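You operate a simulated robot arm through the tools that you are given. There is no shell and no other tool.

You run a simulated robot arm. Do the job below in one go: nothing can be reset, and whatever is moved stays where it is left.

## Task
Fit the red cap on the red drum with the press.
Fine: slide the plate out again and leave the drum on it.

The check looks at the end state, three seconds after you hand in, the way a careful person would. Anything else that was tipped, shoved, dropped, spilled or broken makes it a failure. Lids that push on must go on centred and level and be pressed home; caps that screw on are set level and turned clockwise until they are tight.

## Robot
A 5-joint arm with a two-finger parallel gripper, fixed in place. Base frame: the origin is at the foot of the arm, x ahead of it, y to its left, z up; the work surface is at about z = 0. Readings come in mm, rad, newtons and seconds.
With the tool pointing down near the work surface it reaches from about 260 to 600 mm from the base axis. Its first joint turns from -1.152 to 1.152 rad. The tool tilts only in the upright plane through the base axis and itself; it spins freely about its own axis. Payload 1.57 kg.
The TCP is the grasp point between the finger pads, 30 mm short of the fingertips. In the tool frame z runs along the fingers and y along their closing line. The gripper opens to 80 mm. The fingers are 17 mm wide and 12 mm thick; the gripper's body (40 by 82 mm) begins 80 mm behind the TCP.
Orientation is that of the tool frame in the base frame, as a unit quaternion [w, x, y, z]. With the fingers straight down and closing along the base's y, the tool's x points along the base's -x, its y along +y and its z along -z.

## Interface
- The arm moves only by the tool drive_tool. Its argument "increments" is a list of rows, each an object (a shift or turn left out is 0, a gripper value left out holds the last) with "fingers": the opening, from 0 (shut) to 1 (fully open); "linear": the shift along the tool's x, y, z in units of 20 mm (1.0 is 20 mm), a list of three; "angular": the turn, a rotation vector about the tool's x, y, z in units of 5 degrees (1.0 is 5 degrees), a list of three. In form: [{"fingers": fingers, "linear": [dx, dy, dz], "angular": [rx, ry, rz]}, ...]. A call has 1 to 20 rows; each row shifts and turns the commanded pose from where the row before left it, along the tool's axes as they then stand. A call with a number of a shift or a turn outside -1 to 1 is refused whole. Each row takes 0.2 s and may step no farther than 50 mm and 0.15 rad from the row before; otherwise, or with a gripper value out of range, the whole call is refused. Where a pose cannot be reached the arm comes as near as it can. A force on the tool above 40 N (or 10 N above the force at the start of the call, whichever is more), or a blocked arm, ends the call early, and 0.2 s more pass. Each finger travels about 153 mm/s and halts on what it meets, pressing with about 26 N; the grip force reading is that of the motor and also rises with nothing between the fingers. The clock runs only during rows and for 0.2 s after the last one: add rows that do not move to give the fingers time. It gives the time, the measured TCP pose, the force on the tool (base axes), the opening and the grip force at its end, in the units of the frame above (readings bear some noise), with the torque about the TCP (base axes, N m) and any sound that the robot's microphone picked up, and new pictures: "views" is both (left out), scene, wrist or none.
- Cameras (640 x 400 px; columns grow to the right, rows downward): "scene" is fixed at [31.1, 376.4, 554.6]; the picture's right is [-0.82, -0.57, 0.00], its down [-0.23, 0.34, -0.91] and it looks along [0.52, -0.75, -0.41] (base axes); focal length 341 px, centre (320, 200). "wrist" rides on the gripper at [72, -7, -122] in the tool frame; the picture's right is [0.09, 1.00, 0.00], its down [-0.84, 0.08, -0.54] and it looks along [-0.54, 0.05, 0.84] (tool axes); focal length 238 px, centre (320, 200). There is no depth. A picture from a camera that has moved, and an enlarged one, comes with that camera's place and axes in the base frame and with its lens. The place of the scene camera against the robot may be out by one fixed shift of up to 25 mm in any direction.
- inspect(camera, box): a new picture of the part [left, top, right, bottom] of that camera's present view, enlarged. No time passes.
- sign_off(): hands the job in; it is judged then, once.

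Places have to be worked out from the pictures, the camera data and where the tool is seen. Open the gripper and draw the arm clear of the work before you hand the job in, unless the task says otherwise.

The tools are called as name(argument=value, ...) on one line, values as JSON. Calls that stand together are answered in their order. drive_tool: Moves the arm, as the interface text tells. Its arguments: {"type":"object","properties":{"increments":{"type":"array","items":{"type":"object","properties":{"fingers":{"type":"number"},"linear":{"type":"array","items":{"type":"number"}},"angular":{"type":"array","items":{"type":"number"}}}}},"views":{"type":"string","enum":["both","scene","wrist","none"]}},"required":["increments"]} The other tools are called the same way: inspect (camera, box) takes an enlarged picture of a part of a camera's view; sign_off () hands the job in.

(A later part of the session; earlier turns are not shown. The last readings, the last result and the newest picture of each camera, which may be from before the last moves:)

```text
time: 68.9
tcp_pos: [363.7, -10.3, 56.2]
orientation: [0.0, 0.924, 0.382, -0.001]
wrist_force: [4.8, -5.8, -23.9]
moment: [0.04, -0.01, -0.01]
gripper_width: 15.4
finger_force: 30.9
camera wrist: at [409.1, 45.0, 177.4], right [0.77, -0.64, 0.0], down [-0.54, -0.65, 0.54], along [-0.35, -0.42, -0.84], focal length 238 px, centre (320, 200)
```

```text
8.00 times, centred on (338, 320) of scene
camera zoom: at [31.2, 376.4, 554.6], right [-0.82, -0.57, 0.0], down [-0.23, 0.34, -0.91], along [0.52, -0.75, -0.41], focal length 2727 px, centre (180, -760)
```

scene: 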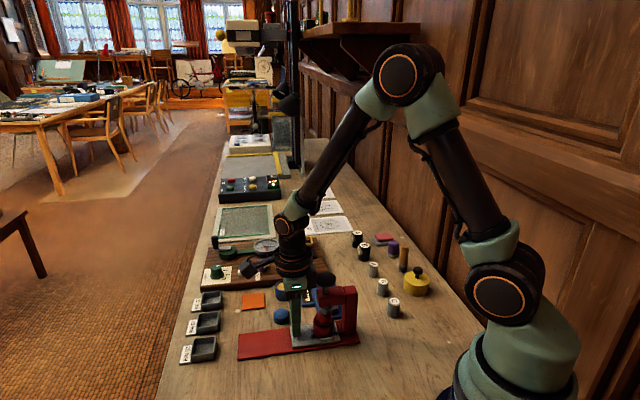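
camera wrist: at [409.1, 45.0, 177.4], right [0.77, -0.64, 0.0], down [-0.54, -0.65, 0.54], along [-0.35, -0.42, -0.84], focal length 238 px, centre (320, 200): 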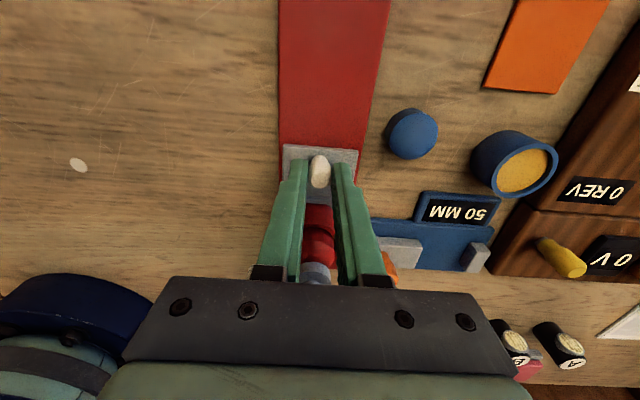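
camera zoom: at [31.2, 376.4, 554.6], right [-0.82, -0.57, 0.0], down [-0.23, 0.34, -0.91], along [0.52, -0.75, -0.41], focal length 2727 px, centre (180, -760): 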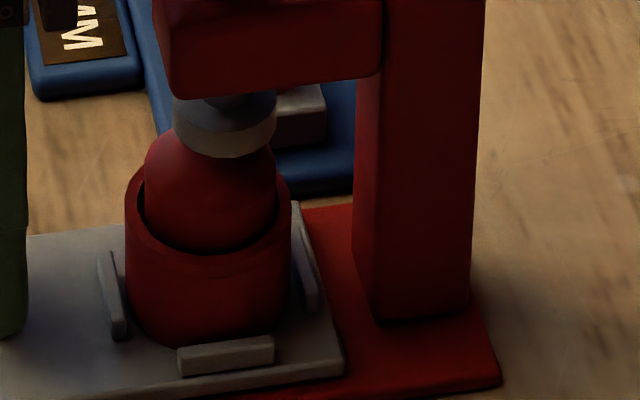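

A box on the gripper's press side is within a few millimetres of the knob, so I won't go farther holding the peg. About 3.7 mm remains. I release the peg, rise, step back and will push the peg from behind with closed fingers instead.

drive_tool(increments=[{"linear": [0, 0, 0.025]}, {"fingers": 0.2}, {"fingers": 0.4}, {}, {"linear": [0.1, 0, -0.5]}, {"linear": [0.2, 0, -0.7]}, {"linear": [0.3, 0, -0.5]}, {"linear": [0.6, 0, 0]}, {}, {}], views="both")

inspect(camera="wrist", box=[250, 120, 390, 290])

inspect(camera="scene", box=[310, 295, 365, 345])

```text
time: 71.1
tcp_pos: [380.9, 6.8, 88.8]
orientation: [0.0, 0.924, 0.383, -0.001]
wrist_force: [0.5, 0.2, -0.7]
moment: [-0.01, -0.01, 0.01]
gripper_width: 32.0
finger_force: 0.1
camera wrist: at [425.1, 62.2, 209.8], right [0.77, -0.64, 0.0], down [-0.54, -0.65, 0.54], along [-0.35, -0.42, -0.84], focal length 238 px, centre (320, 200)
```

scene: 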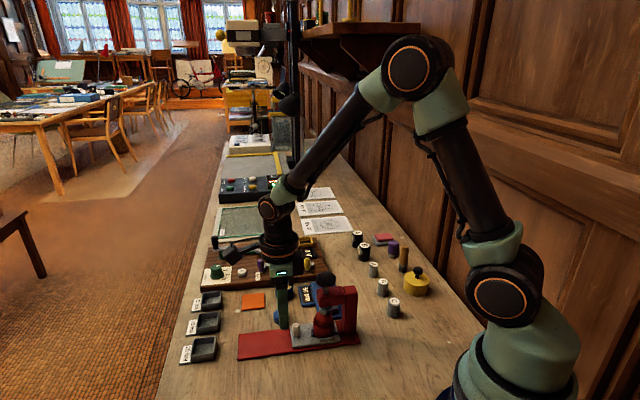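
wrist: 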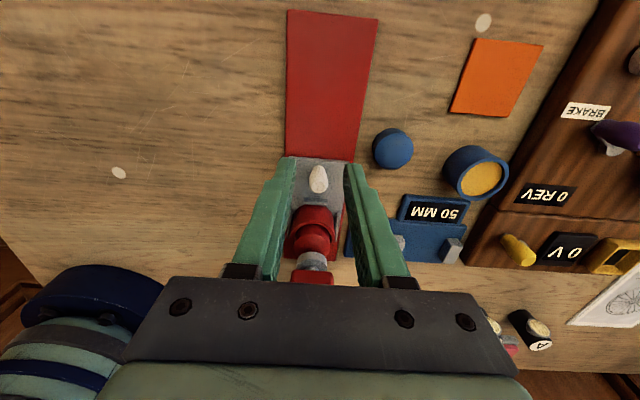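

```text
2.35 times, centred on (320, 205) of wrist
camera zoom: at [425.1, 62.2, 209.8], right [0.77, -0.64, 0.0], down [-0.54, -0.65, 0.54], along [-0.35, -0.42, -0.84], focal length 561 px, centre (320, 188)
```

zoom: 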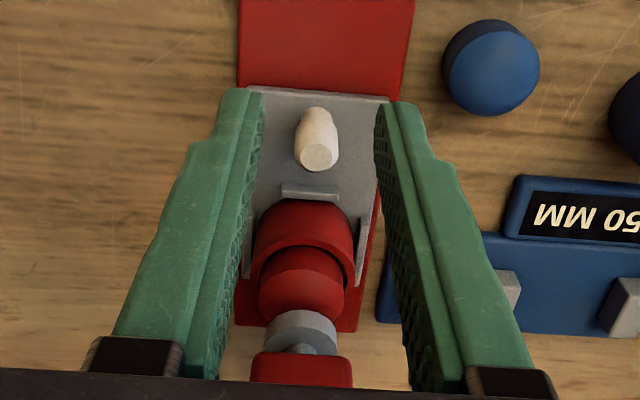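

```text
8.00 times, centred on (338, 320) of scene
camera zoom: at [31.1, 376.4, 554.6], right [-0.82, -0.57, 0.0], down [-0.23, 0.34, -0.91], along [0.52, -0.75, -0.41], focal length 2727 px, centre (180, -760)
```

zoom: 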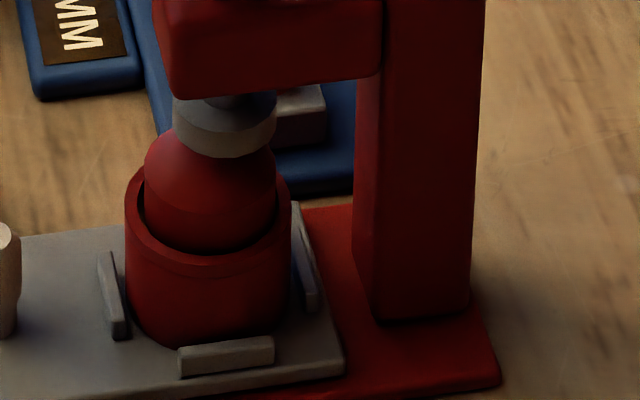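

The plate stayed where it was. I close the fingers, come down behind the peg (tips at about z=20) and push in small steps.

drive_tool(increments=[{"fingers": 0.1}, {"fingers": 0.0}, {"linear": [0, 0, 0.7]}, {"linear": [0, 0, 0.7]}, {"linear": [0, 0, 0.5]}, {}, {"linear": [-0.15, 0, 0]}, {"linear": [-0.15, 0, 0]}, {}, {}], views="both")

inspect(camera="wrist", box=[250, 120, 390, 290])

inspect(camera="scene", box=[280, 265, 370, 345])

```text
time: 73.3
tcp_pos: [378.2, 2.5, 50.9]
orientation: [0.0, 0.924, 0.382, 0.0]
wrist_force: [0.4, -0.5, 0.0]
moment: [-0.02, -0.01, 0.01]
gripper_width: 0.0
finger_force: 20.9
camera wrist: at [422.2, 58.2, 172.5], right [0.77, -0.64, 0.0], down [-0.54, -0.65, 0.54], along [-0.35, -0.42, -0.84], focal length 238 px, centre (320, 200)
```

scene: 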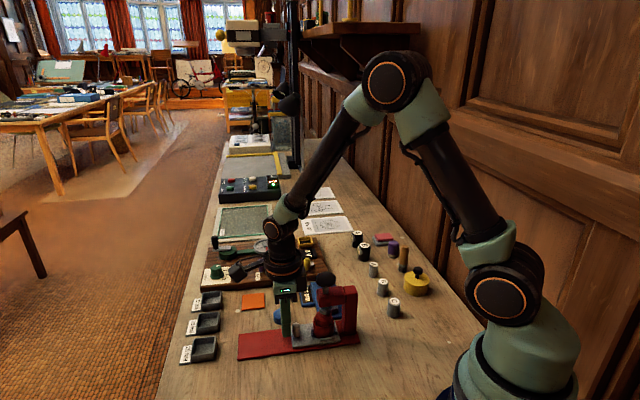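
wrist: 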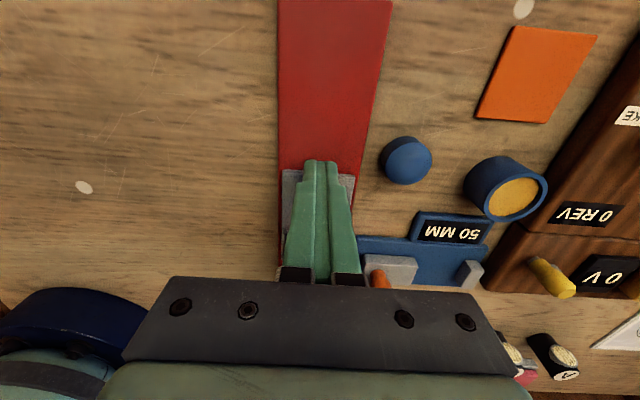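

```text
2.35 times, centred on (320, 205) of wrist
camera zoom: at [422.2, 58.2, 172.5], right [0.77, -0.64, 0.0], down [-0.54, -0.65, 0.54], along [-0.35, -0.42, -0.84], focal length 561 px, centre (320, 188)
```

zoom: 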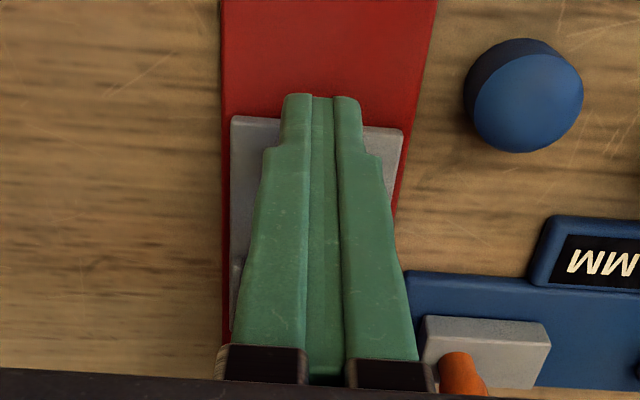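

```text
5.00 times, centred on (325, 305) of scene
camera zoom: at [31.1, 376.4, 554.6], right [-0.82, -0.57, 0.0], down [-0.23, 0.34, -0.91], along [0.52, -0.75, -0.41], focal length 1705 px, centre (295, -325)
```

zoom: 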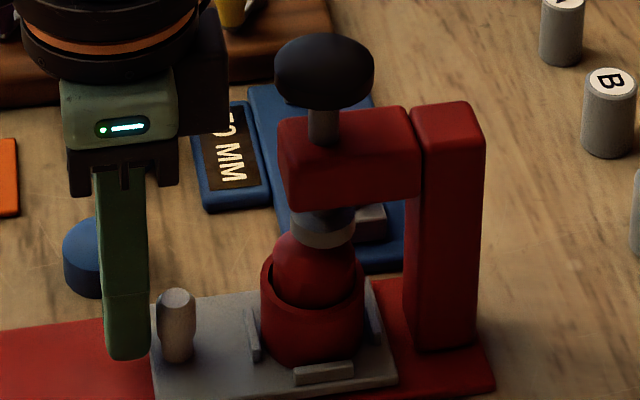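

The fingers are about 2.4 mm behind the peg. I push 4.6 mm in 1 mm steps and check alignment under the ram.

drive_tool(increments=[{"linear": [-0.05, 0, 0]}, {"linear": [-0.05, 0, 0]}, {"linear": [-0.05, 0, 0]}, {"linear": [-0.05, 0, 0]}, {"linear": [-0.03, 0, 0]}, {}, {}], views="scene")

inspect(camera="scene", box=[310, 295, 365, 345])

inspect(camera="scene", box=[270, 235, 350, 295])

```text
time: 74.9
tcp_pos: [373.0, -0.4, 51.7]
orientation: [0.0, 0.924, 0.384, 0.0]
wrist_force: [0.9, 0.1, 0.1]
moment: [0.04, -0.02, 0.01]
gripper_width: 0.0
finger_force: 21.2
```

scene: 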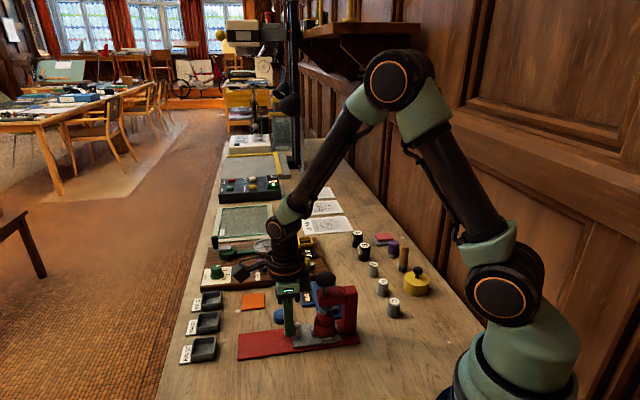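

```text
8.00 times, centred on (338, 320) of scene
camera zoom: at [31.1, 376.4, 554.6], right [-0.82, -0.57, 0.0], down [-0.23, 0.34, -0.91], along [0.52, -0.75, -0.41], focal length 2727 px, centre (180, -760)
```

zoom: 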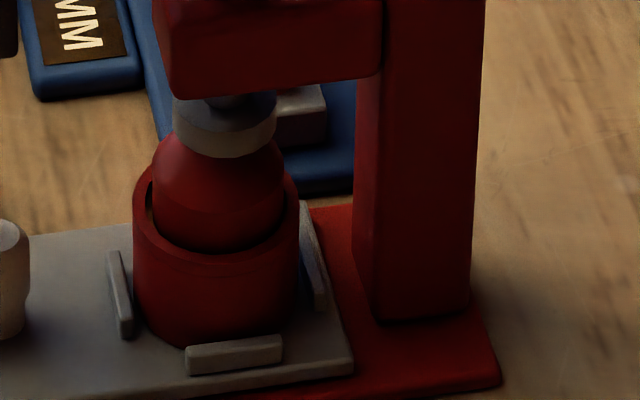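

```text
6.67 times, centred on (310, 265) of scene
camera zoom: at [31.1, 376.4, 554.6], right [-0.82, -0.57, 0.0], down [-0.23, 0.34, -0.91], along [0.52, -0.75, -0.41], focal length 2273 px, centre (387, -233)
```

zoom: 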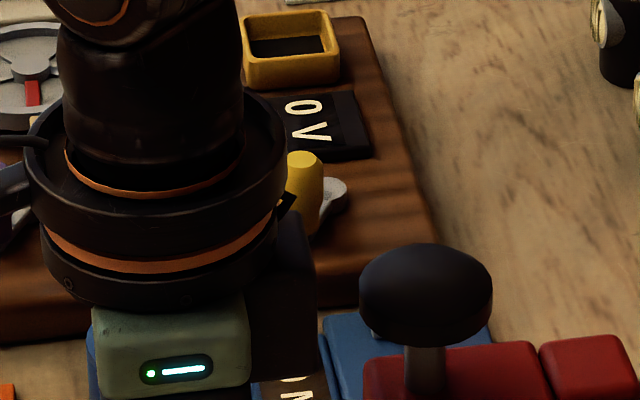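

The plate advanced about 2 mm, with roughly 1.8 mm to go to centre under the ram. I push that amount gently.

drive_tool(increments=[{"linear": [-0.045, 0, 0]}, {"linear": [-0.045, 0, 0]}, {}, {}], views="both")

inspect(camera="scene", box=[310, 295, 365, 345])

```text
time: 75.9
tcp_pos: [370.9, -2.9, 51.0]
orientation: [0.0, 0.924, 0.383, 0.0]
wrist_force: [4.3, 4.3, -2.3]
moment: [0.01, -0.15, 0.0]
gripper_width: 0.1
finger_force: 21.2
camera wrist: at [416.7, 53.1, 172.6], right [0.77, -0.64, 0.0], down [-0.54, -0.65, 0.54], along [-0.35, -0.42, -0.84], focal length 238 px, centre (320, 200)
```

scene: 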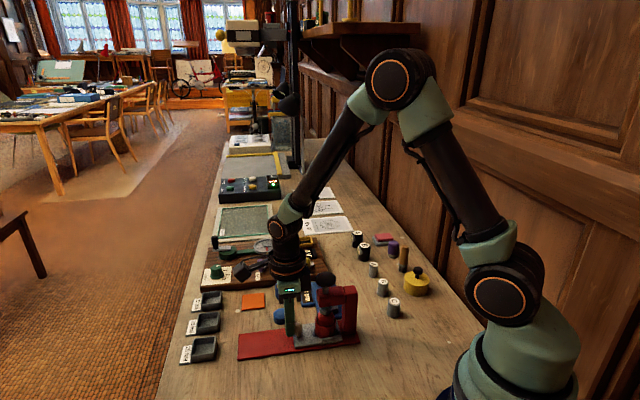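
wrist: 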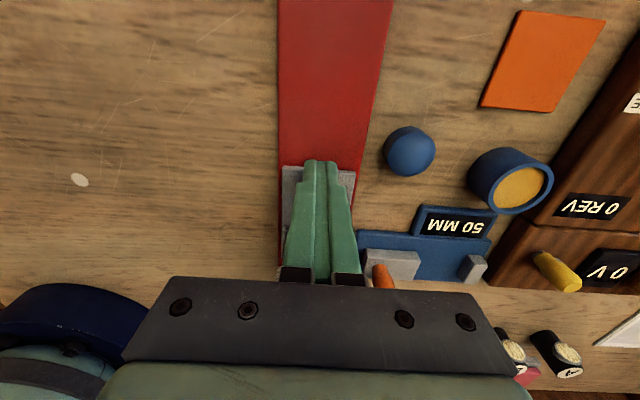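

```text
8.00 times, centred on (338, 320) of scene
camera zoom: at [31.1, 376.4, 554.6], right [-0.82, -0.57, 0.0], down [-0.23, 0.34, -0.91], along [0.52, -0.75, -0.41], focal length 2727 px, centre (180, -760)
```

zoom: 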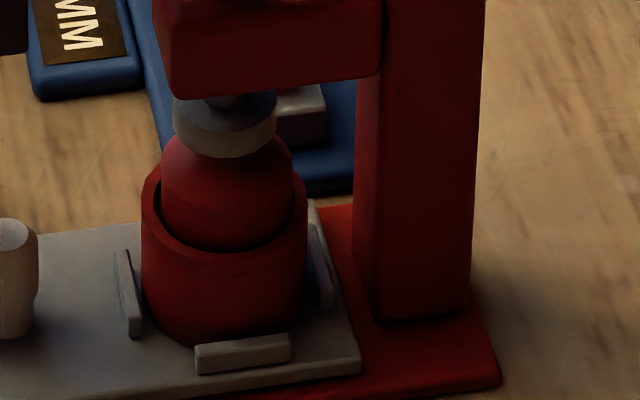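

The rim and ram foot are now aligned (both centred at column 224), with a 6 N reaction that may be the end stop. I test with another 0.6 mm push.

drive_tool(increments=[{"linear": [-0.03, 0, 0]}, {}, {}], views="scene")

inspect(camera="scene", box=[310, 295, 365, 345])

```text
time: 76.7
tcp_pos: [372.2, -2.4, 51.8]
orientation: [0.0, 0.924, 0.382, 0.001]
wrist_force: [5.5, 4.1, -2.3]
moment: [0.11, -0.13, 0.0]
gripper_width: 0.0
finger_force: 20.6
```

scene: 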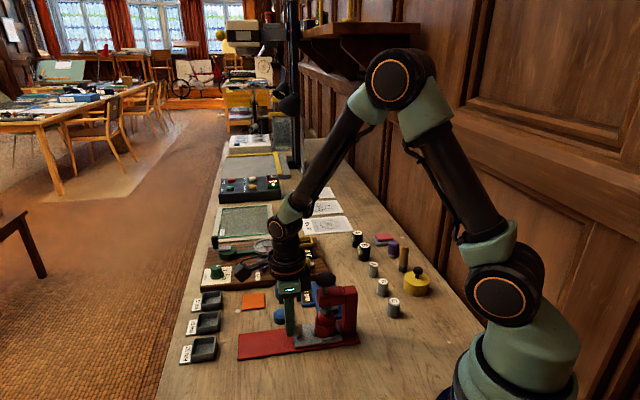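

```text
8.00 times, centred on (338, 320) of scene
camera zoom: at [31.1, 376.4, 554.6], right [-0.82, -0.57, 0.0], down [-0.23, 0.34, -0.91], along [0.52, -0.75, -0.41], focal length 2727 px, centre (180, -760)
```

zoom: 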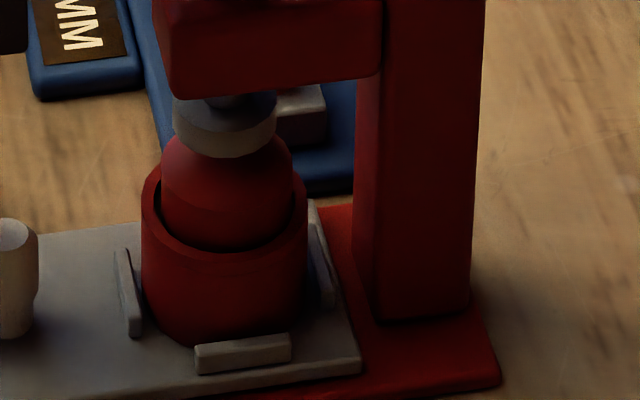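

The plate didn't move. I push 1 mm more to tell a stop from friction.

drive_tool(increments=[{"linear": [-0.05, 0, 0]}, {}, {}], views="scene")

inspect(camera="scene", box=[310, 295, 365, 345])

```text
time: 77.5
tcp_pos: [373.1, -3.2, 51.4]
orientation: [0.0, 0.924, 0.383, 0.0]
wrist_force: [7.1, 14.2, 1.9]
moment: [0.25, -0.1, -0.01]
gripper_width: 0.0
finger_force: 21.0
```

scene: 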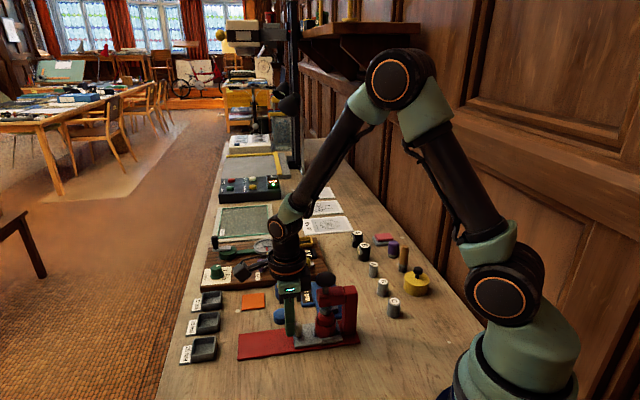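

```text
8.00 times, centred on (338, 320) of scene
camera zoom: at [31.1, 376.4, 554.6], right [-0.82, -0.57, 0.0], down [-0.23, 0.34, -0.91], along [0.52, -0.75, -0.41], focal length 2727 px, centre (180, -760)
```

zoom: 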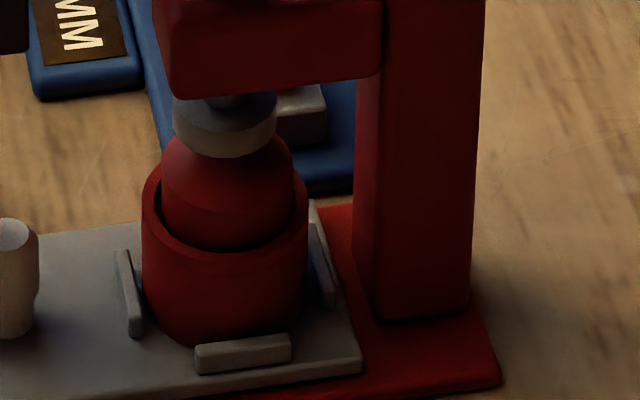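

The force rose to 16 N with no motion, so the plate is against its end stop with the drum exactly under the ram. I back off the peg, rise, and go above the knob with closed fingers.

drive_tool(increments=[{"linear": [0.15, 0, 0]}, {"linear": [0.2, 0, 0]}, {"linear": [0, 0, -0.5]}, {"linear": [0, 0, -0.9]}, {"linear": [0, 0, -0.9]}, {"linear": [0, 0, -0.9]}, {"linear": [0, 0, -0.9]}, {"linear": [0, 0, -0.9]}, {"linear": [0, 0, -0.9]}, {"linear": [0, 0, -0.9]}, {"linear": [0, 0, -0.8]}, {}], views="both")

inspect(camera="wrist", box=[250, 140, 390, 290])

```text
time: 80.1
tcp_pos: [376.3, 1.1, 201.7]
orientation: [0.0, 0.924, 0.382, 0.0]
wrist_force: [-0.5, -0.8, -0.8]
moment: [0.01, 0.02, -0.02]
gripper_width: 0.0
finger_force: 21.2
camera wrist: at [421.7, 57.6, 323.2], right [0.77, -0.64, 0.0], down [-0.54, -0.65, 0.54], along [-0.35, -0.42, -0.84], focal length 238 px, centre (320, 200)
```

scene: 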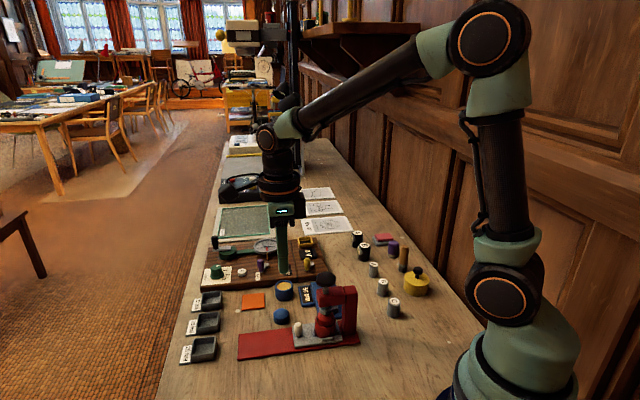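
wrist: 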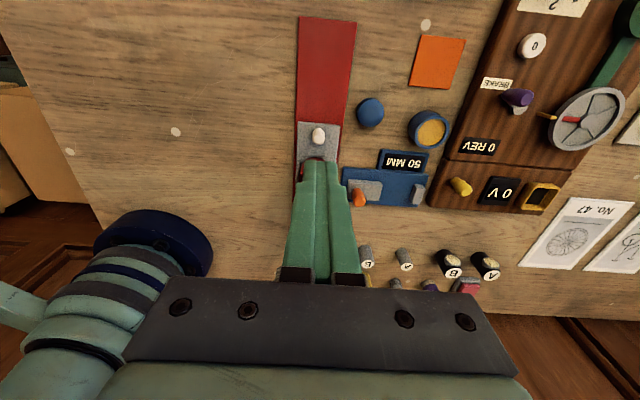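

```text
2.67 times, centred on (320, 215) of wrist
camera zoom: at [421.7, 57.6, 323.2], right [0.77, -0.64, 0.0], down [-0.54, -0.65, 0.54], along [-0.35, -0.42, -0.84], focal length 636 px, centre (320, 160)
```

zoom: 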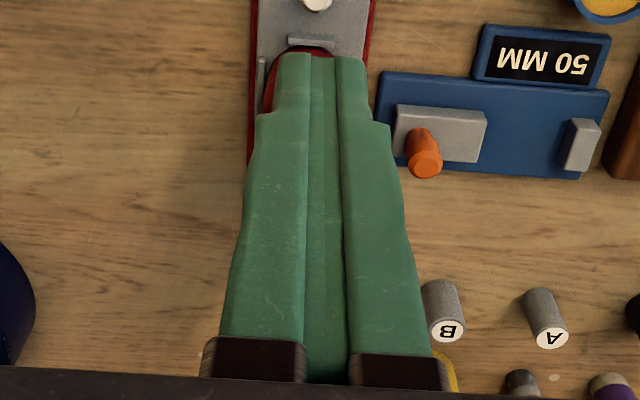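

The fingertips are at about z=172, well above the knob. I move them over the ram axis at about (320,-53) and check from the scene camera.

drive_tool(increments=[{"linear": [-0.7, 0, 0]}, {"linear": [-0.8, 0, 0]}, {"linear": [-0.8, 0, 0]}, {"linear": [-0.8, 0, 0]}, {"linear": [-0.78, 0, 0]}, {}, {}], views="both")

inspect(camera="scene", box=[280, 230, 380, 345])

inspect(camera="wrist", box=[240, 120, 400, 240])

```text
time: 81.7
tcp_pos: [321.5, -53.5, 201.5]
orientation: [0.0, 0.924, 0.382, 0.0]
wrist_force: [-0.4, 0.2, -0.5]
moment: [-0.02, -0.03, 0.0]
gripper_width: 0.0
finger_force: 21.4
camera wrist: at [365.7, 2.6, 323.3], right [0.77, -0.64, 0.0], down [-0.54, -0.65, 0.54], along [-0.35, -0.42, -0.84], focal length 238 px, centre (320, 200)
```

scene: 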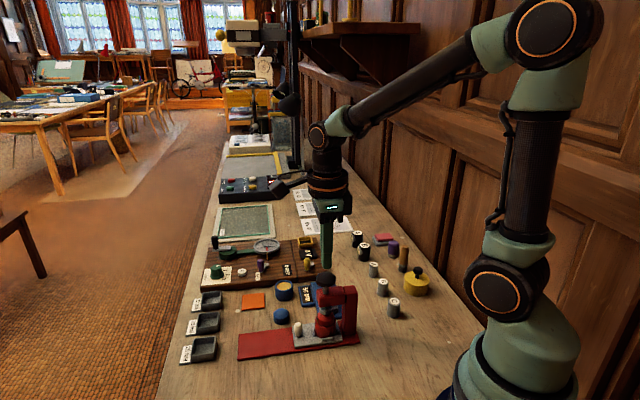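
wrist: 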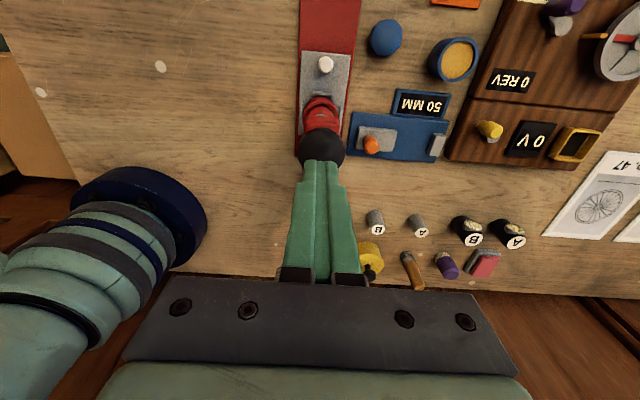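

```text
3.48 times, centred on (330, 288) of scene
camera zoom: at [31.1, 376.4, 554.6], right [-0.82, -0.57, 0.0], down [-0.23, 0.34, -0.91], along [0.52, -0.75, -0.41], focal length 1186 px, centre (285, -104)
```

zoom: 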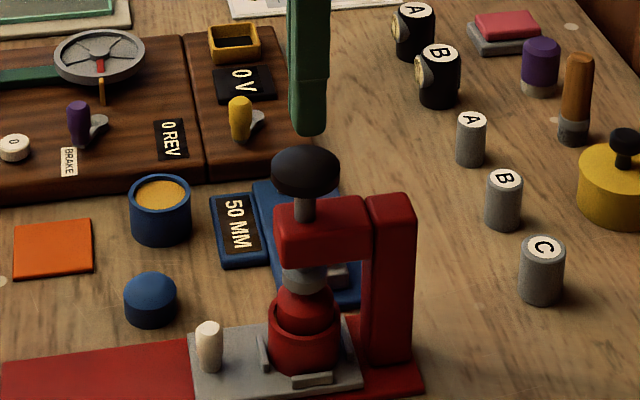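

```text
3.33 times, centred on (320, 180) of wrist
camera zoom: at [365.7, 2.6, 323.3], right [0.77, -0.64, 0.0], down [-0.54, -0.65, 0.54], along [-0.35, -0.42, -0.84], focal length 794 px, centre (320, 267)
```

zoom: 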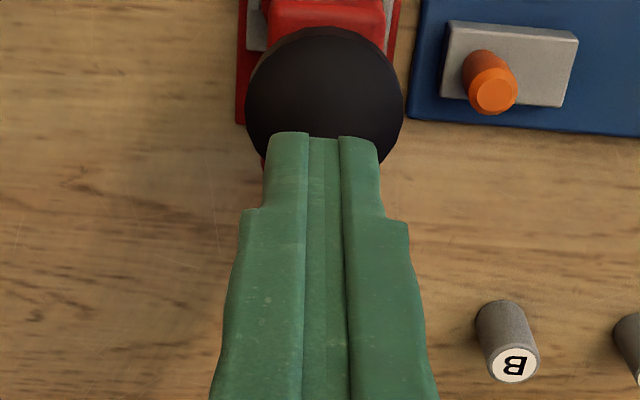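

The tips are centred over the knob at (320,-53.5). I lower to just above it, then press in small steps while reading the force.

drive_tool(increments=[{"linear": [0, 0, 0.4]}, {"linear": [0, 0, 0.4]}, {"linear": [0, 0, 0.1]}, {"linear": [0, 0, 0.1]}, {"linear": [0, 0, 0.1]}, {"linear": [0, 0, 0.1]}, {"linear": [0, 0, 0.1]}, {}], views="scene")

inspect(camera="scene", box=[290, 255, 370, 345])

```text
time: 83.5
tcp_pos: [320.1, -52.3, 178.6]
orientation: [0.0, 0.924, 0.382, 0.0]
wrist_force: [1.0, 0.2, -0.2]
moment: [0.0, -0.03, 0.01]
gripper_width: 0.0
finger_force: 21.3
```

scene: 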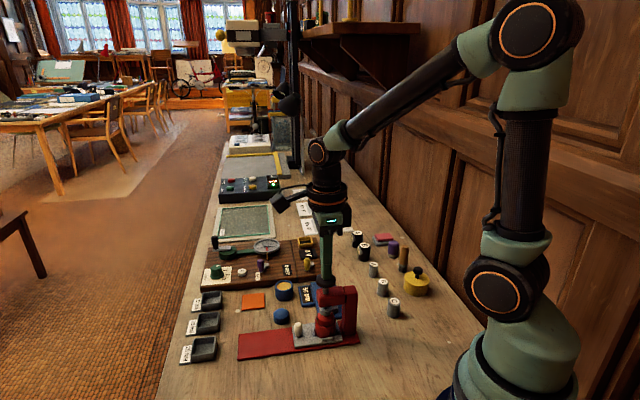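

```text
4.44 times, centred on (330, 300) of scene
camera zoom: at [31.1, 376.4, 554.6], right [-0.82, -0.57, 0.0], down [-0.23, 0.34, -0.91], along [0.52, -0.75, -0.41], focal length 1515 px, centre (276, -244)
```

zoom: 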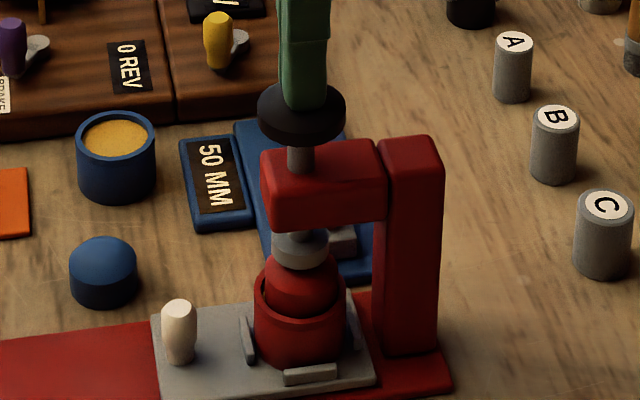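

The tips are just about at the knob top. I continue pressing down in 2 mm steps.

drive_tool(increments=[{"linear": [0, 0, 0.1]}, {"linear": [0, 0, 0.1]}, {"linear": [0, 0, 0.1]}, {"linear": [0, 0, 0.1]}, {}], views="scene")

inspect(camera="scene", box=[290, 255, 370, 345])

```text
time: 84.4
tcp_pos: [320.5, -53.9, 172.7]
orientation: [0.0, 0.924, 0.382, -0.001]
wrist_force: [-4.7, 2.1, 12.8]
moment: [0.06, 0.13, 0.0]
gripper_width: 0.0
finger_force: 21.1
heard: snap
stopped in row 4: the force on the tool passed its limit at 50 N (the readings are from after the stop); the commanded pose is now the measured one
```

scene: 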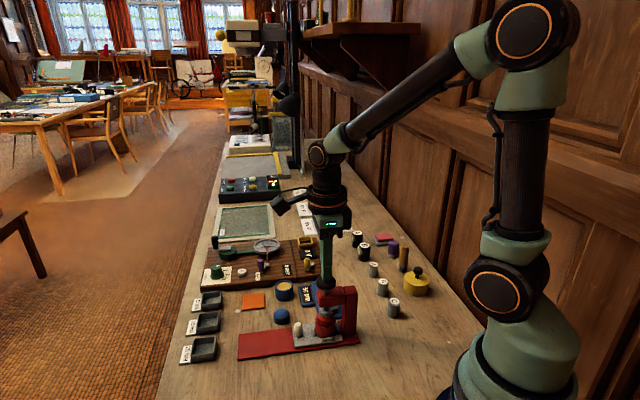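

```text
4.44 times, centred on (330, 300) of scene
camera zoom: at [31.0, 376.4, 554.6], right [-0.82, -0.57, 0.0], down [-0.23, 0.34, -0.91], along [0.52, -0.75, -0.41], focal length 1515 px, centre (276, -244)
```

zoom: 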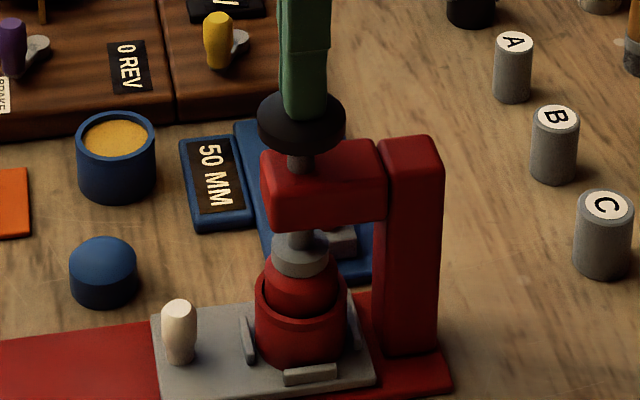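

I heard a snap and the force spiked to 50 N, so the cap seems to have clicked in. I look closely at the cap and ram.

inspect(camera="scene", box=[310, 300, 355, 345])

inspect(camera="scene", box=[320, 300, 350, 328])

```text
8.89 times, centred on (332, 322) of scene
camera zoom: at [31.0, 376.4, 554.6], right [-0.82, -0.57, 0.0], down [-0.23, 0.34, -0.91], along [0.52, -0.75, -0.41], focal length 3030 px, centre (209, -889)
```

zoom: 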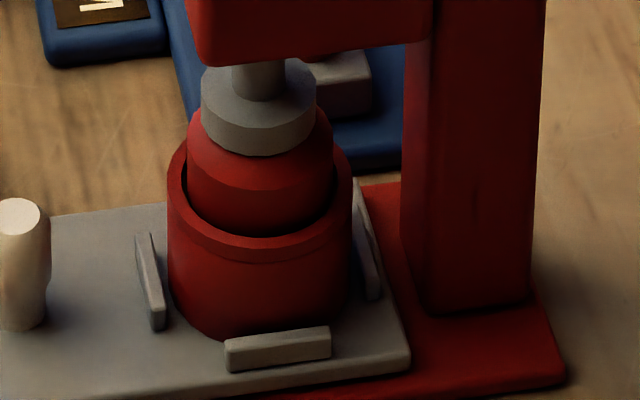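

```text
14.29 times, centred on (335, 314) of scene
camera zoom: at [31.0, 376.4, 554.6], right [-0.82, -0.57, 0.0], down [-0.23, 0.34, -0.91], along [0.52, -0.75, -0.41], focal length 4870 px, centre (106, -1429)
```

zoom: 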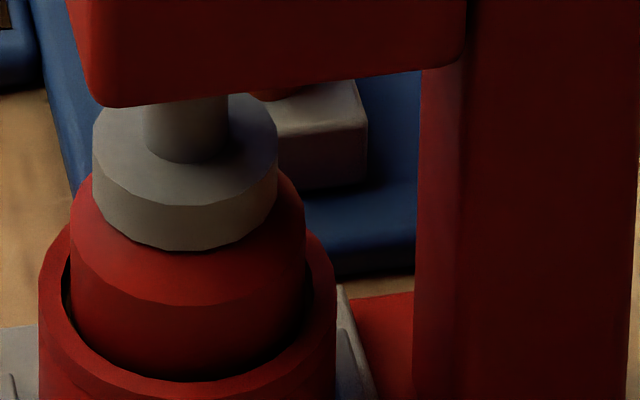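

I take the same zoom as before pressing to compare the cap's height in the rim directly.

inspect(camera="scene", box=[310, 295, 365, 345])

```text
8.00 times, centred on (338, 320) of scene
camera zoom: at [31.0, 376.4, 554.6], right [-0.82, -0.57, 0.0], down [-0.23, 0.34, -0.91], along [0.52, -0.75, -0.41], focal length 2727 px, centre (180, -760)
```

zoom: 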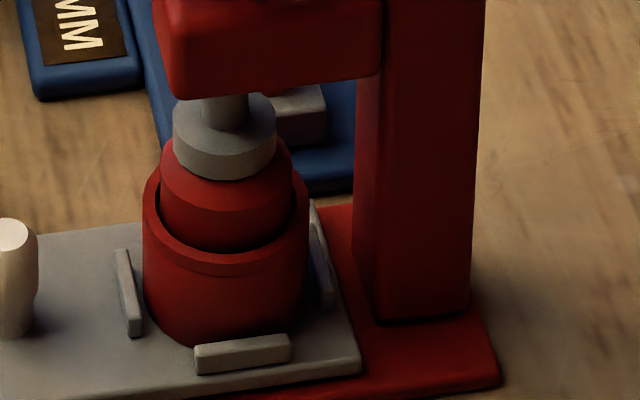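

The ram moved about 7 mm in all (about 4.7 mm free travel plus about 2 mm pressing). I press again to see whether the cap is bottomed out.

drive_tool(increments=[{"linear": [0, 0, 0.05]}, {"linear": [0, 0, 0.05]}, {"linear": [0, 0, 0.05]}, {}], views="scene")

inspect(camera="scene", box=[310, 295, 365, 345])

```text
time: 84.8
tcp_pos: [321.1, -52.4, 172.2]
orientation: [0.0, 0.924, 0.383, -0.001]
wrist_force: [-4.7, 2.1, 12.9]
moment: [0.08, 0.1, 0.0]
gripper_width: 0.2
finger_force: 20.9
stopped in row 2: the force on the tool passed its limit at 44 N (the readings are from after the stop); the commanded pose is now the measured one
```

scene: 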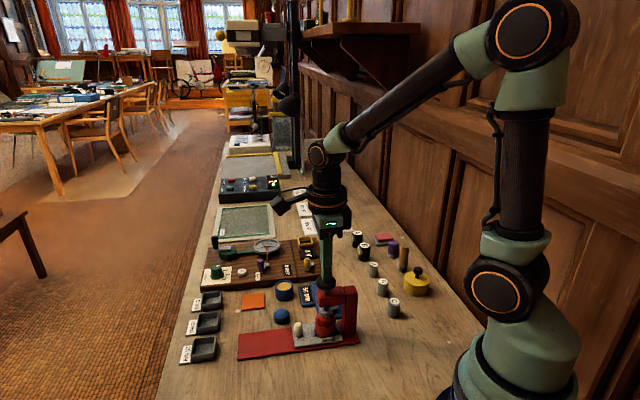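

```text
8.00 times, centred on (338, 320) of scene
camera zoom: at [31.0, 376.4, 554.6], right [-0.82, -0.57, 0.0], down [-0.23, 0.34, -0.91], along [0.52, -0.75, -0.41], focal length 2727 px, centre (180, -760)
```

zoom: 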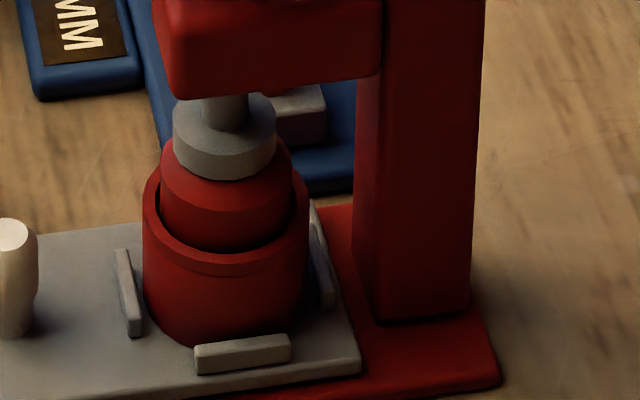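

There was no further motion at 44 N, so the cap is home. I raise the fingers and see whether the ram returns.

drive_tool(increments=[{"linear": [0, 0, -0.3]}, {"linear": [0, 0, -0.5]}, {"linear": [0, 0, -0.8]}, {"linear": [0, 0, -0.8]}, {}], views="scene")

inspect(camera="scene", box=[310, 295, 365, 345])

inspect(camera="scene", box=[280, 240, 380, 345])

```text
time: 86.0
tcp_pos: [320.6, -53.8, 220.7]
orientation: [0.0, 0.924, 0.383, -0.001]
wrist_force: [0.2, 0.4, 0.0]
moment: [-0.01, -0.01, 0.01]
gripper_width: 0.1
finger_force: 21.6
```

scene: 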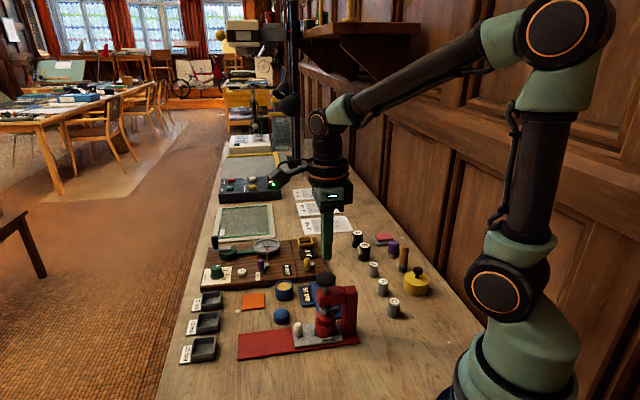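

```text
8.00 times, centred on (338, 320) of scene
camera zoom: at [31.1, 376.4, 554.6], right [-0.82, -0.57, 0.0], down [-0.23, 0.34, -0.91], along [0.52, -0.75, -0.41], focal length 2727 px, centre (180, -760)
```

zoom: 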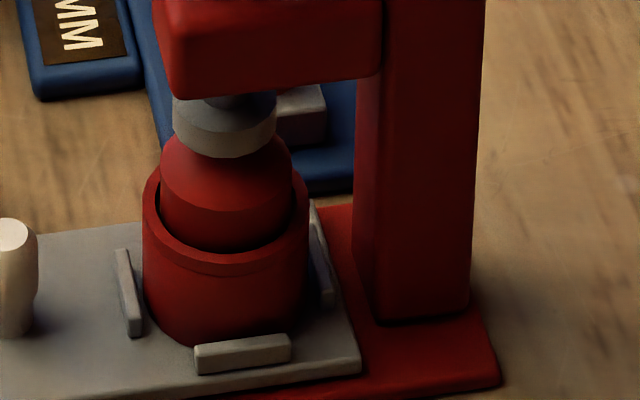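

```text
3.81 times, centred on (330, 292) of scene
camera zoom: at [31.1, 376.4, 554.6], right [-0.82, -0.57, 0.0], down [-0.23, 0.34, -0.91], along [0.52, -0.75, -0.41], focal length 1299 px, centre (282, -152)
```

zoom: 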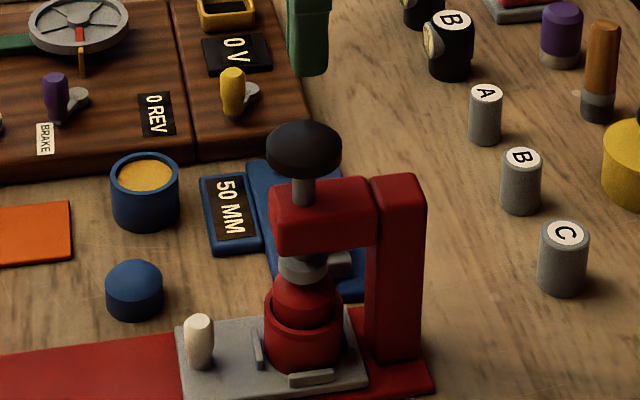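

The ram sprang back up and the cap stayed down in the drum. To pull the plate out without the gripper's box meeting the knob, I'll hook the peg with one finger of the wide-open gripper aligned along the rail. First I turn it −90° up here.

drive_tool(increments=[{"angular": [0, 0, -1]}, {"angular": [0, 0, -1]}, {"angular": [0, 0, -1]}, {"angular": [0, 0, -1]}, {"angular": [0, 0, -1]}, {"angular": [0, 0, -1]}, {"angular": [0, 0, -1]}, {"angular": [0, 0, -1]}, {"angular": [0, 0, -1]}, {"angular": [0, 0, -1]}, {"angular": [0, 0, -1]}, {"angular": [0, 0, -1]}, {"angular": [0, 0, -1]}, {"angular": [0, 0, -1]}, {"angular": [0, 0, -1]}, {"angular": [0, 0, -1]}, {"angular": [0, 0, -1]}, {"angular": [0, 0, -1]}, {}], views="none")

drive_tool(increments=[{"fingers": 1.0, "linear": [0, 0.8, 0]}, {"linear": [0, 0.9, 0]}, {"linear": [0, 0.9, 0]}, {"linear": [0, 0.9, 0]}, {"linear": [0, 0.83, 0]}, {}, {}], views="both")

```text
time: 90.0
tcp_pos: [320.8, -52.2, 219.9]
orientation: [-0.001, 0.381, 0.924, 0.0]
wrist_force: [0.1, 1.1, 0.2]
moment: [0.03, -0.01, 0.0]
gripper_width: 0.0
finger_force: 21.5
```

```text
time: 91.6
tcp_pos: [383.4, 8.4, 220.7]
orientation: [-0.001, 0.383, 0.924, 0.0]
wrist_force: [0.4, -0.5, -1.1]
moment: [-0.03, 0.03, -0.02]
gripper_width: 80.1
finger_force: 0.0
camera wrist: at [326.1, 53.8, 342.7], right [0.64, 0.77, 0.0], down [0.65, -0.54, 0.54], along [0.42, -0.35, -0.84], focal length 238 px, centre (320, 200)
```

scene: 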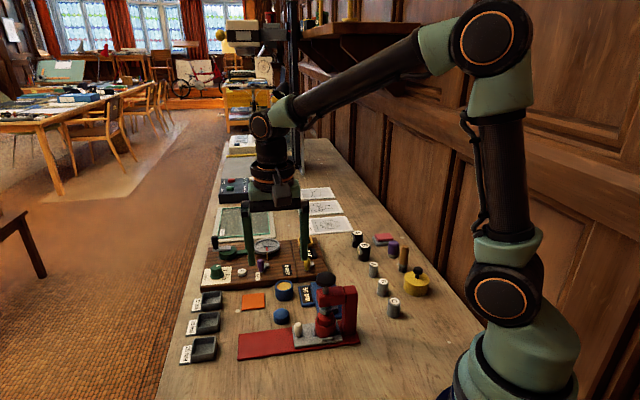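
wrist: 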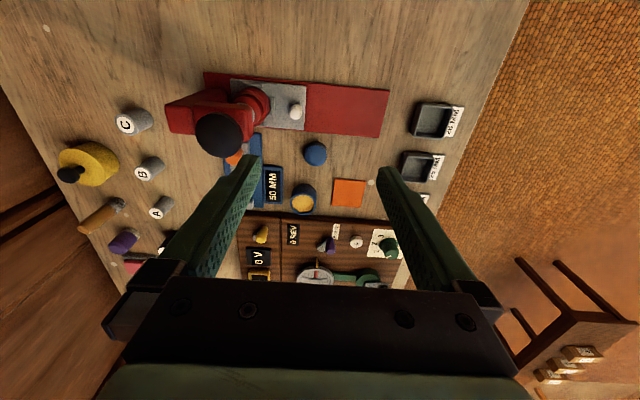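

Now the wrist camera sees the press from the side. I zoom to fix the peg position relative to the fingers.

inspect(camera="wrist", box=[190, 60, 400, 170])

inspect(camera="wrist", box=[230, 75, 320, 135])

```text
3.05 times, centred on (295, 115) of wrist
camera zoom: at [326.1, 53.8, 342.7], right [0.64, 0.77, 0.0], down [0.65, -0.54, 0.54], along [0.42, -0.35, -0.84], focal length 726 px, centre (396, 459)
```

zoom: 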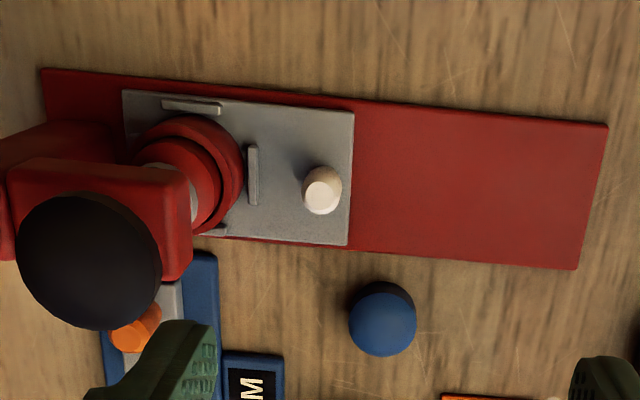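

```text
6.67 times, centred on (275, 105) of wrist
camera zoom: at [326.1, 53.8, 342.7], right [0.64, 0.77, 0.0], down [0.65, -0.54, 0.54], along [0.42, -0.35, -0.84], focal length 1589 px, centre (620, 833)
```

zoom: 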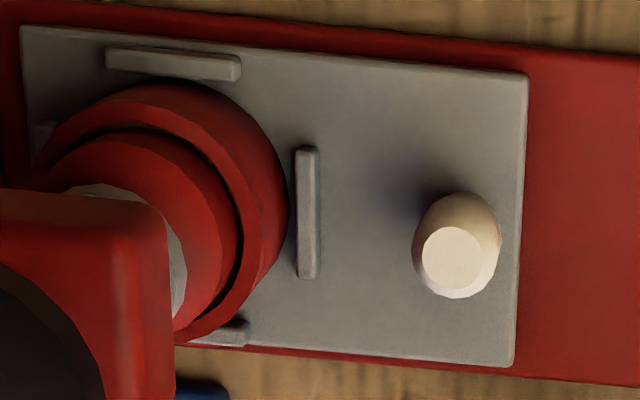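

The peg is at about (360,-15). I shift 3.5 mm toward the press so the front finger will land between drum and peg, and descend to tips at about z=62 to check the gaps.

drive_tool(increments=[{"linear": [0, -0.175, 0]}, {}, {"linear": [0, 0, 0.8]}, {"linear": [0, 0, 0.8]}, {"linear": [0, 0, 0.8]}, {"linear": [0, 0, 0.8]}, {"linear": [0, 0, 0.8]}, {"linear": [0, 0, 0.8]}, {"linear": [0, 0, 0.8]}, {"linear": [0, 0, 0.8]}, {}, {}], views="both")

inspect(camera="wrist", box=[200, 60, 400, 230])

inspect(camera="scene", box=[270, 240, 370, 345])

```text
time: 94.2
tcp_pos: [378.9, 2.9, 94.0]
orientation: [-0.001, 0.383, 0.924, 0.0]
wrist_force: [-0.5, -0.7, 0.6]
moment: [0.01, 0.0, -0.01]
gripper_width: 80.0
finger_force: 0.1
camera wrist: at [322.5, 50.2, 214.2], right [0.64, 0.77, 0.0], down [0.65, -0.54, 0.54], along [0.42, -0.35, -0.84], focal length 238 px, centre (320, 200)
```

scene: 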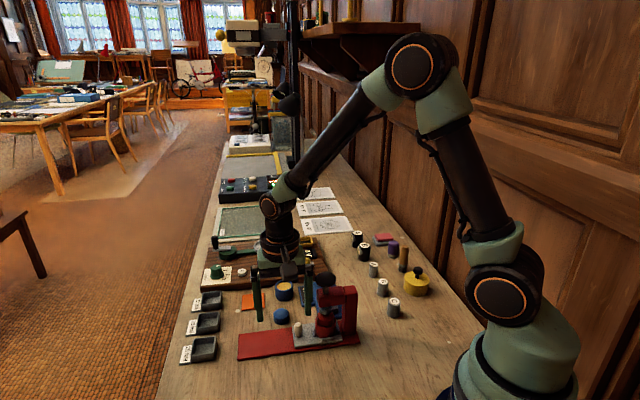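
wrist: 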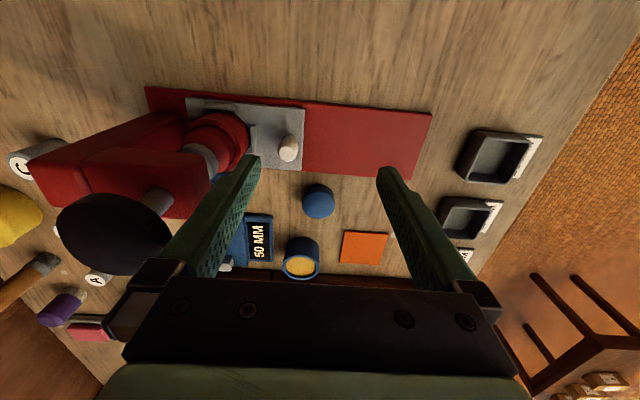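

```text
2.35 times, centred on (300, 145) of wrist
camera zoom: at [322.5, 50.2, 214.2], right [0.64, 0.77, 0.0], down [0.65, -0.54, 0.54], along [0.42, -0.35, -0.84], focal length 561 px, centre (367, 329)
```

zoom: 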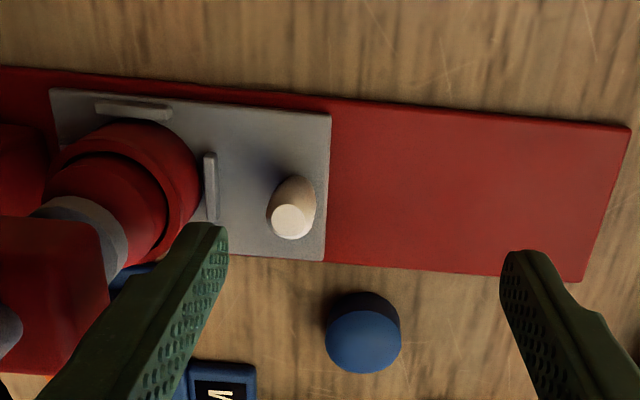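

```text
3.81 times, centred on (320, 292) of scene
camera zoom: at [31.1, 376.4, 554.6], right [-0.82, -0.57, 0.0], down [-0.23, 0.34, -0.91], along [0.52, -0.75, -0.41], focal length 1299 px, centre (320, -152)
```

zoom: 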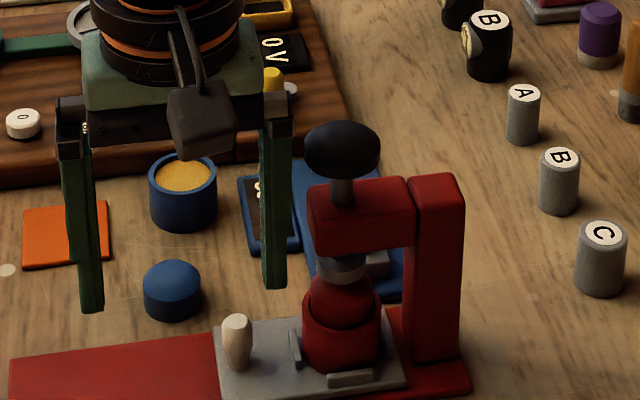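

The front finger will come down between peg and drum with about 7 mm to the peg and 9 mm to the drum. I descend to tips at about z=22.

drive_tool(increments=[{"linear": [0, 0, 0.5]}, {"linear": [0, 0, 0.5]}, {"linear": [0, 0, 0.5]}, {"linear": [0, 0, 0.4]}, {"linear": [0, 0, 0.15]}, {}, {}], views="both")

inspect(camera="scene", box=[270, 240, 370, 345])

inspect(camera="wrist", box=[200, 80, 400, 230])

```text
time: 95.8
tcp_pos: [378.8, 4.8, 53.1]
orientation: [0.0, 0.383, 0.924, -0.001]
wrist_force: [0.1, -0.1, -0.1]
moment: [0.01, -0.02, -0.02]
gripper_width: 80.0
finger_force: 0.0
camera wrist: at [323.0, 50.1, 174.6], right [0.64, 0.77, 0.0], down [0.65, -0.54, 0.54], along [0.42, -0.35, -0.84], focal length 238 px, centre (320, 200)
```

scene: 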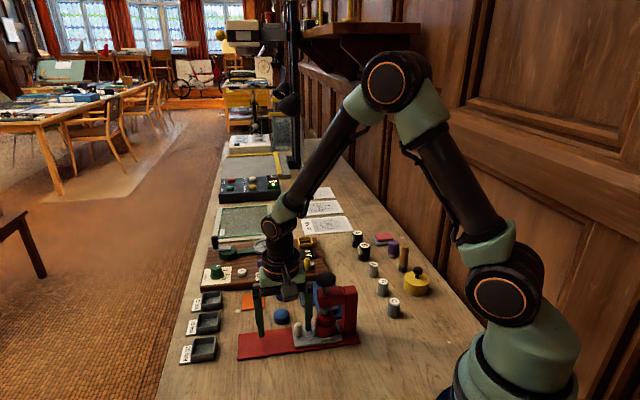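
wrist: 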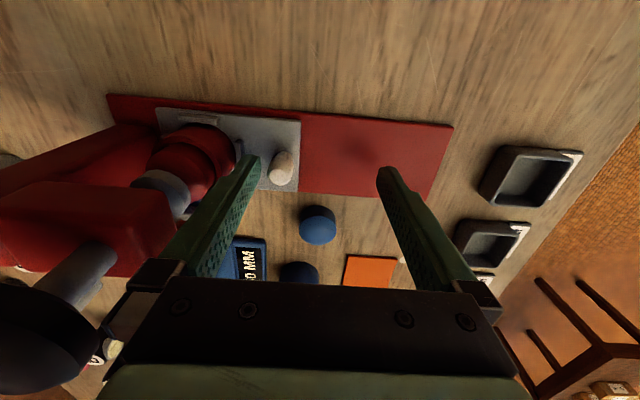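

```text
3.81 times, centred on (320, 292) of scene
camera zoom: at [31.1, 376.4, 554.6], right [-0.82, -0.57, 0.0], down [-0.23, 0.34, -0.91], along [0.52, -0.75, -0.41], focal length 1299 px, centre (320, -152)
```

zoom: 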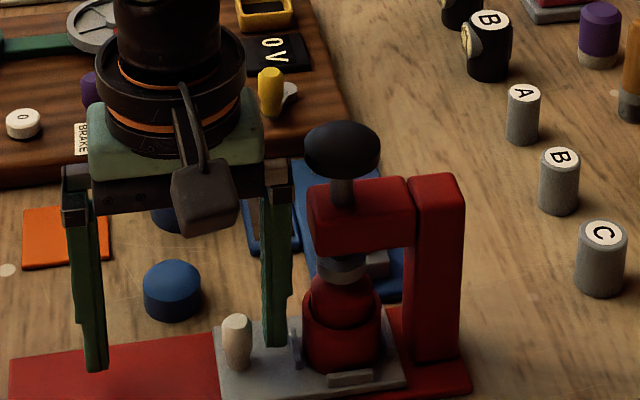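

```text
2.67 times, centred on (300, 155) of wrist
camera zoom: at [323.0, 50.1, 174.6], right [0.64, 0.77, 0.0], down [0.65, -0.54, 0.54], along [0.42, -0.35, -0.84], focal length 636 px, centre (373, 320)
```

zoom: 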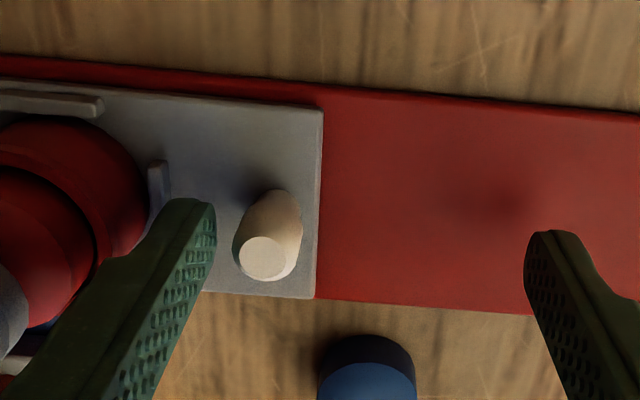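

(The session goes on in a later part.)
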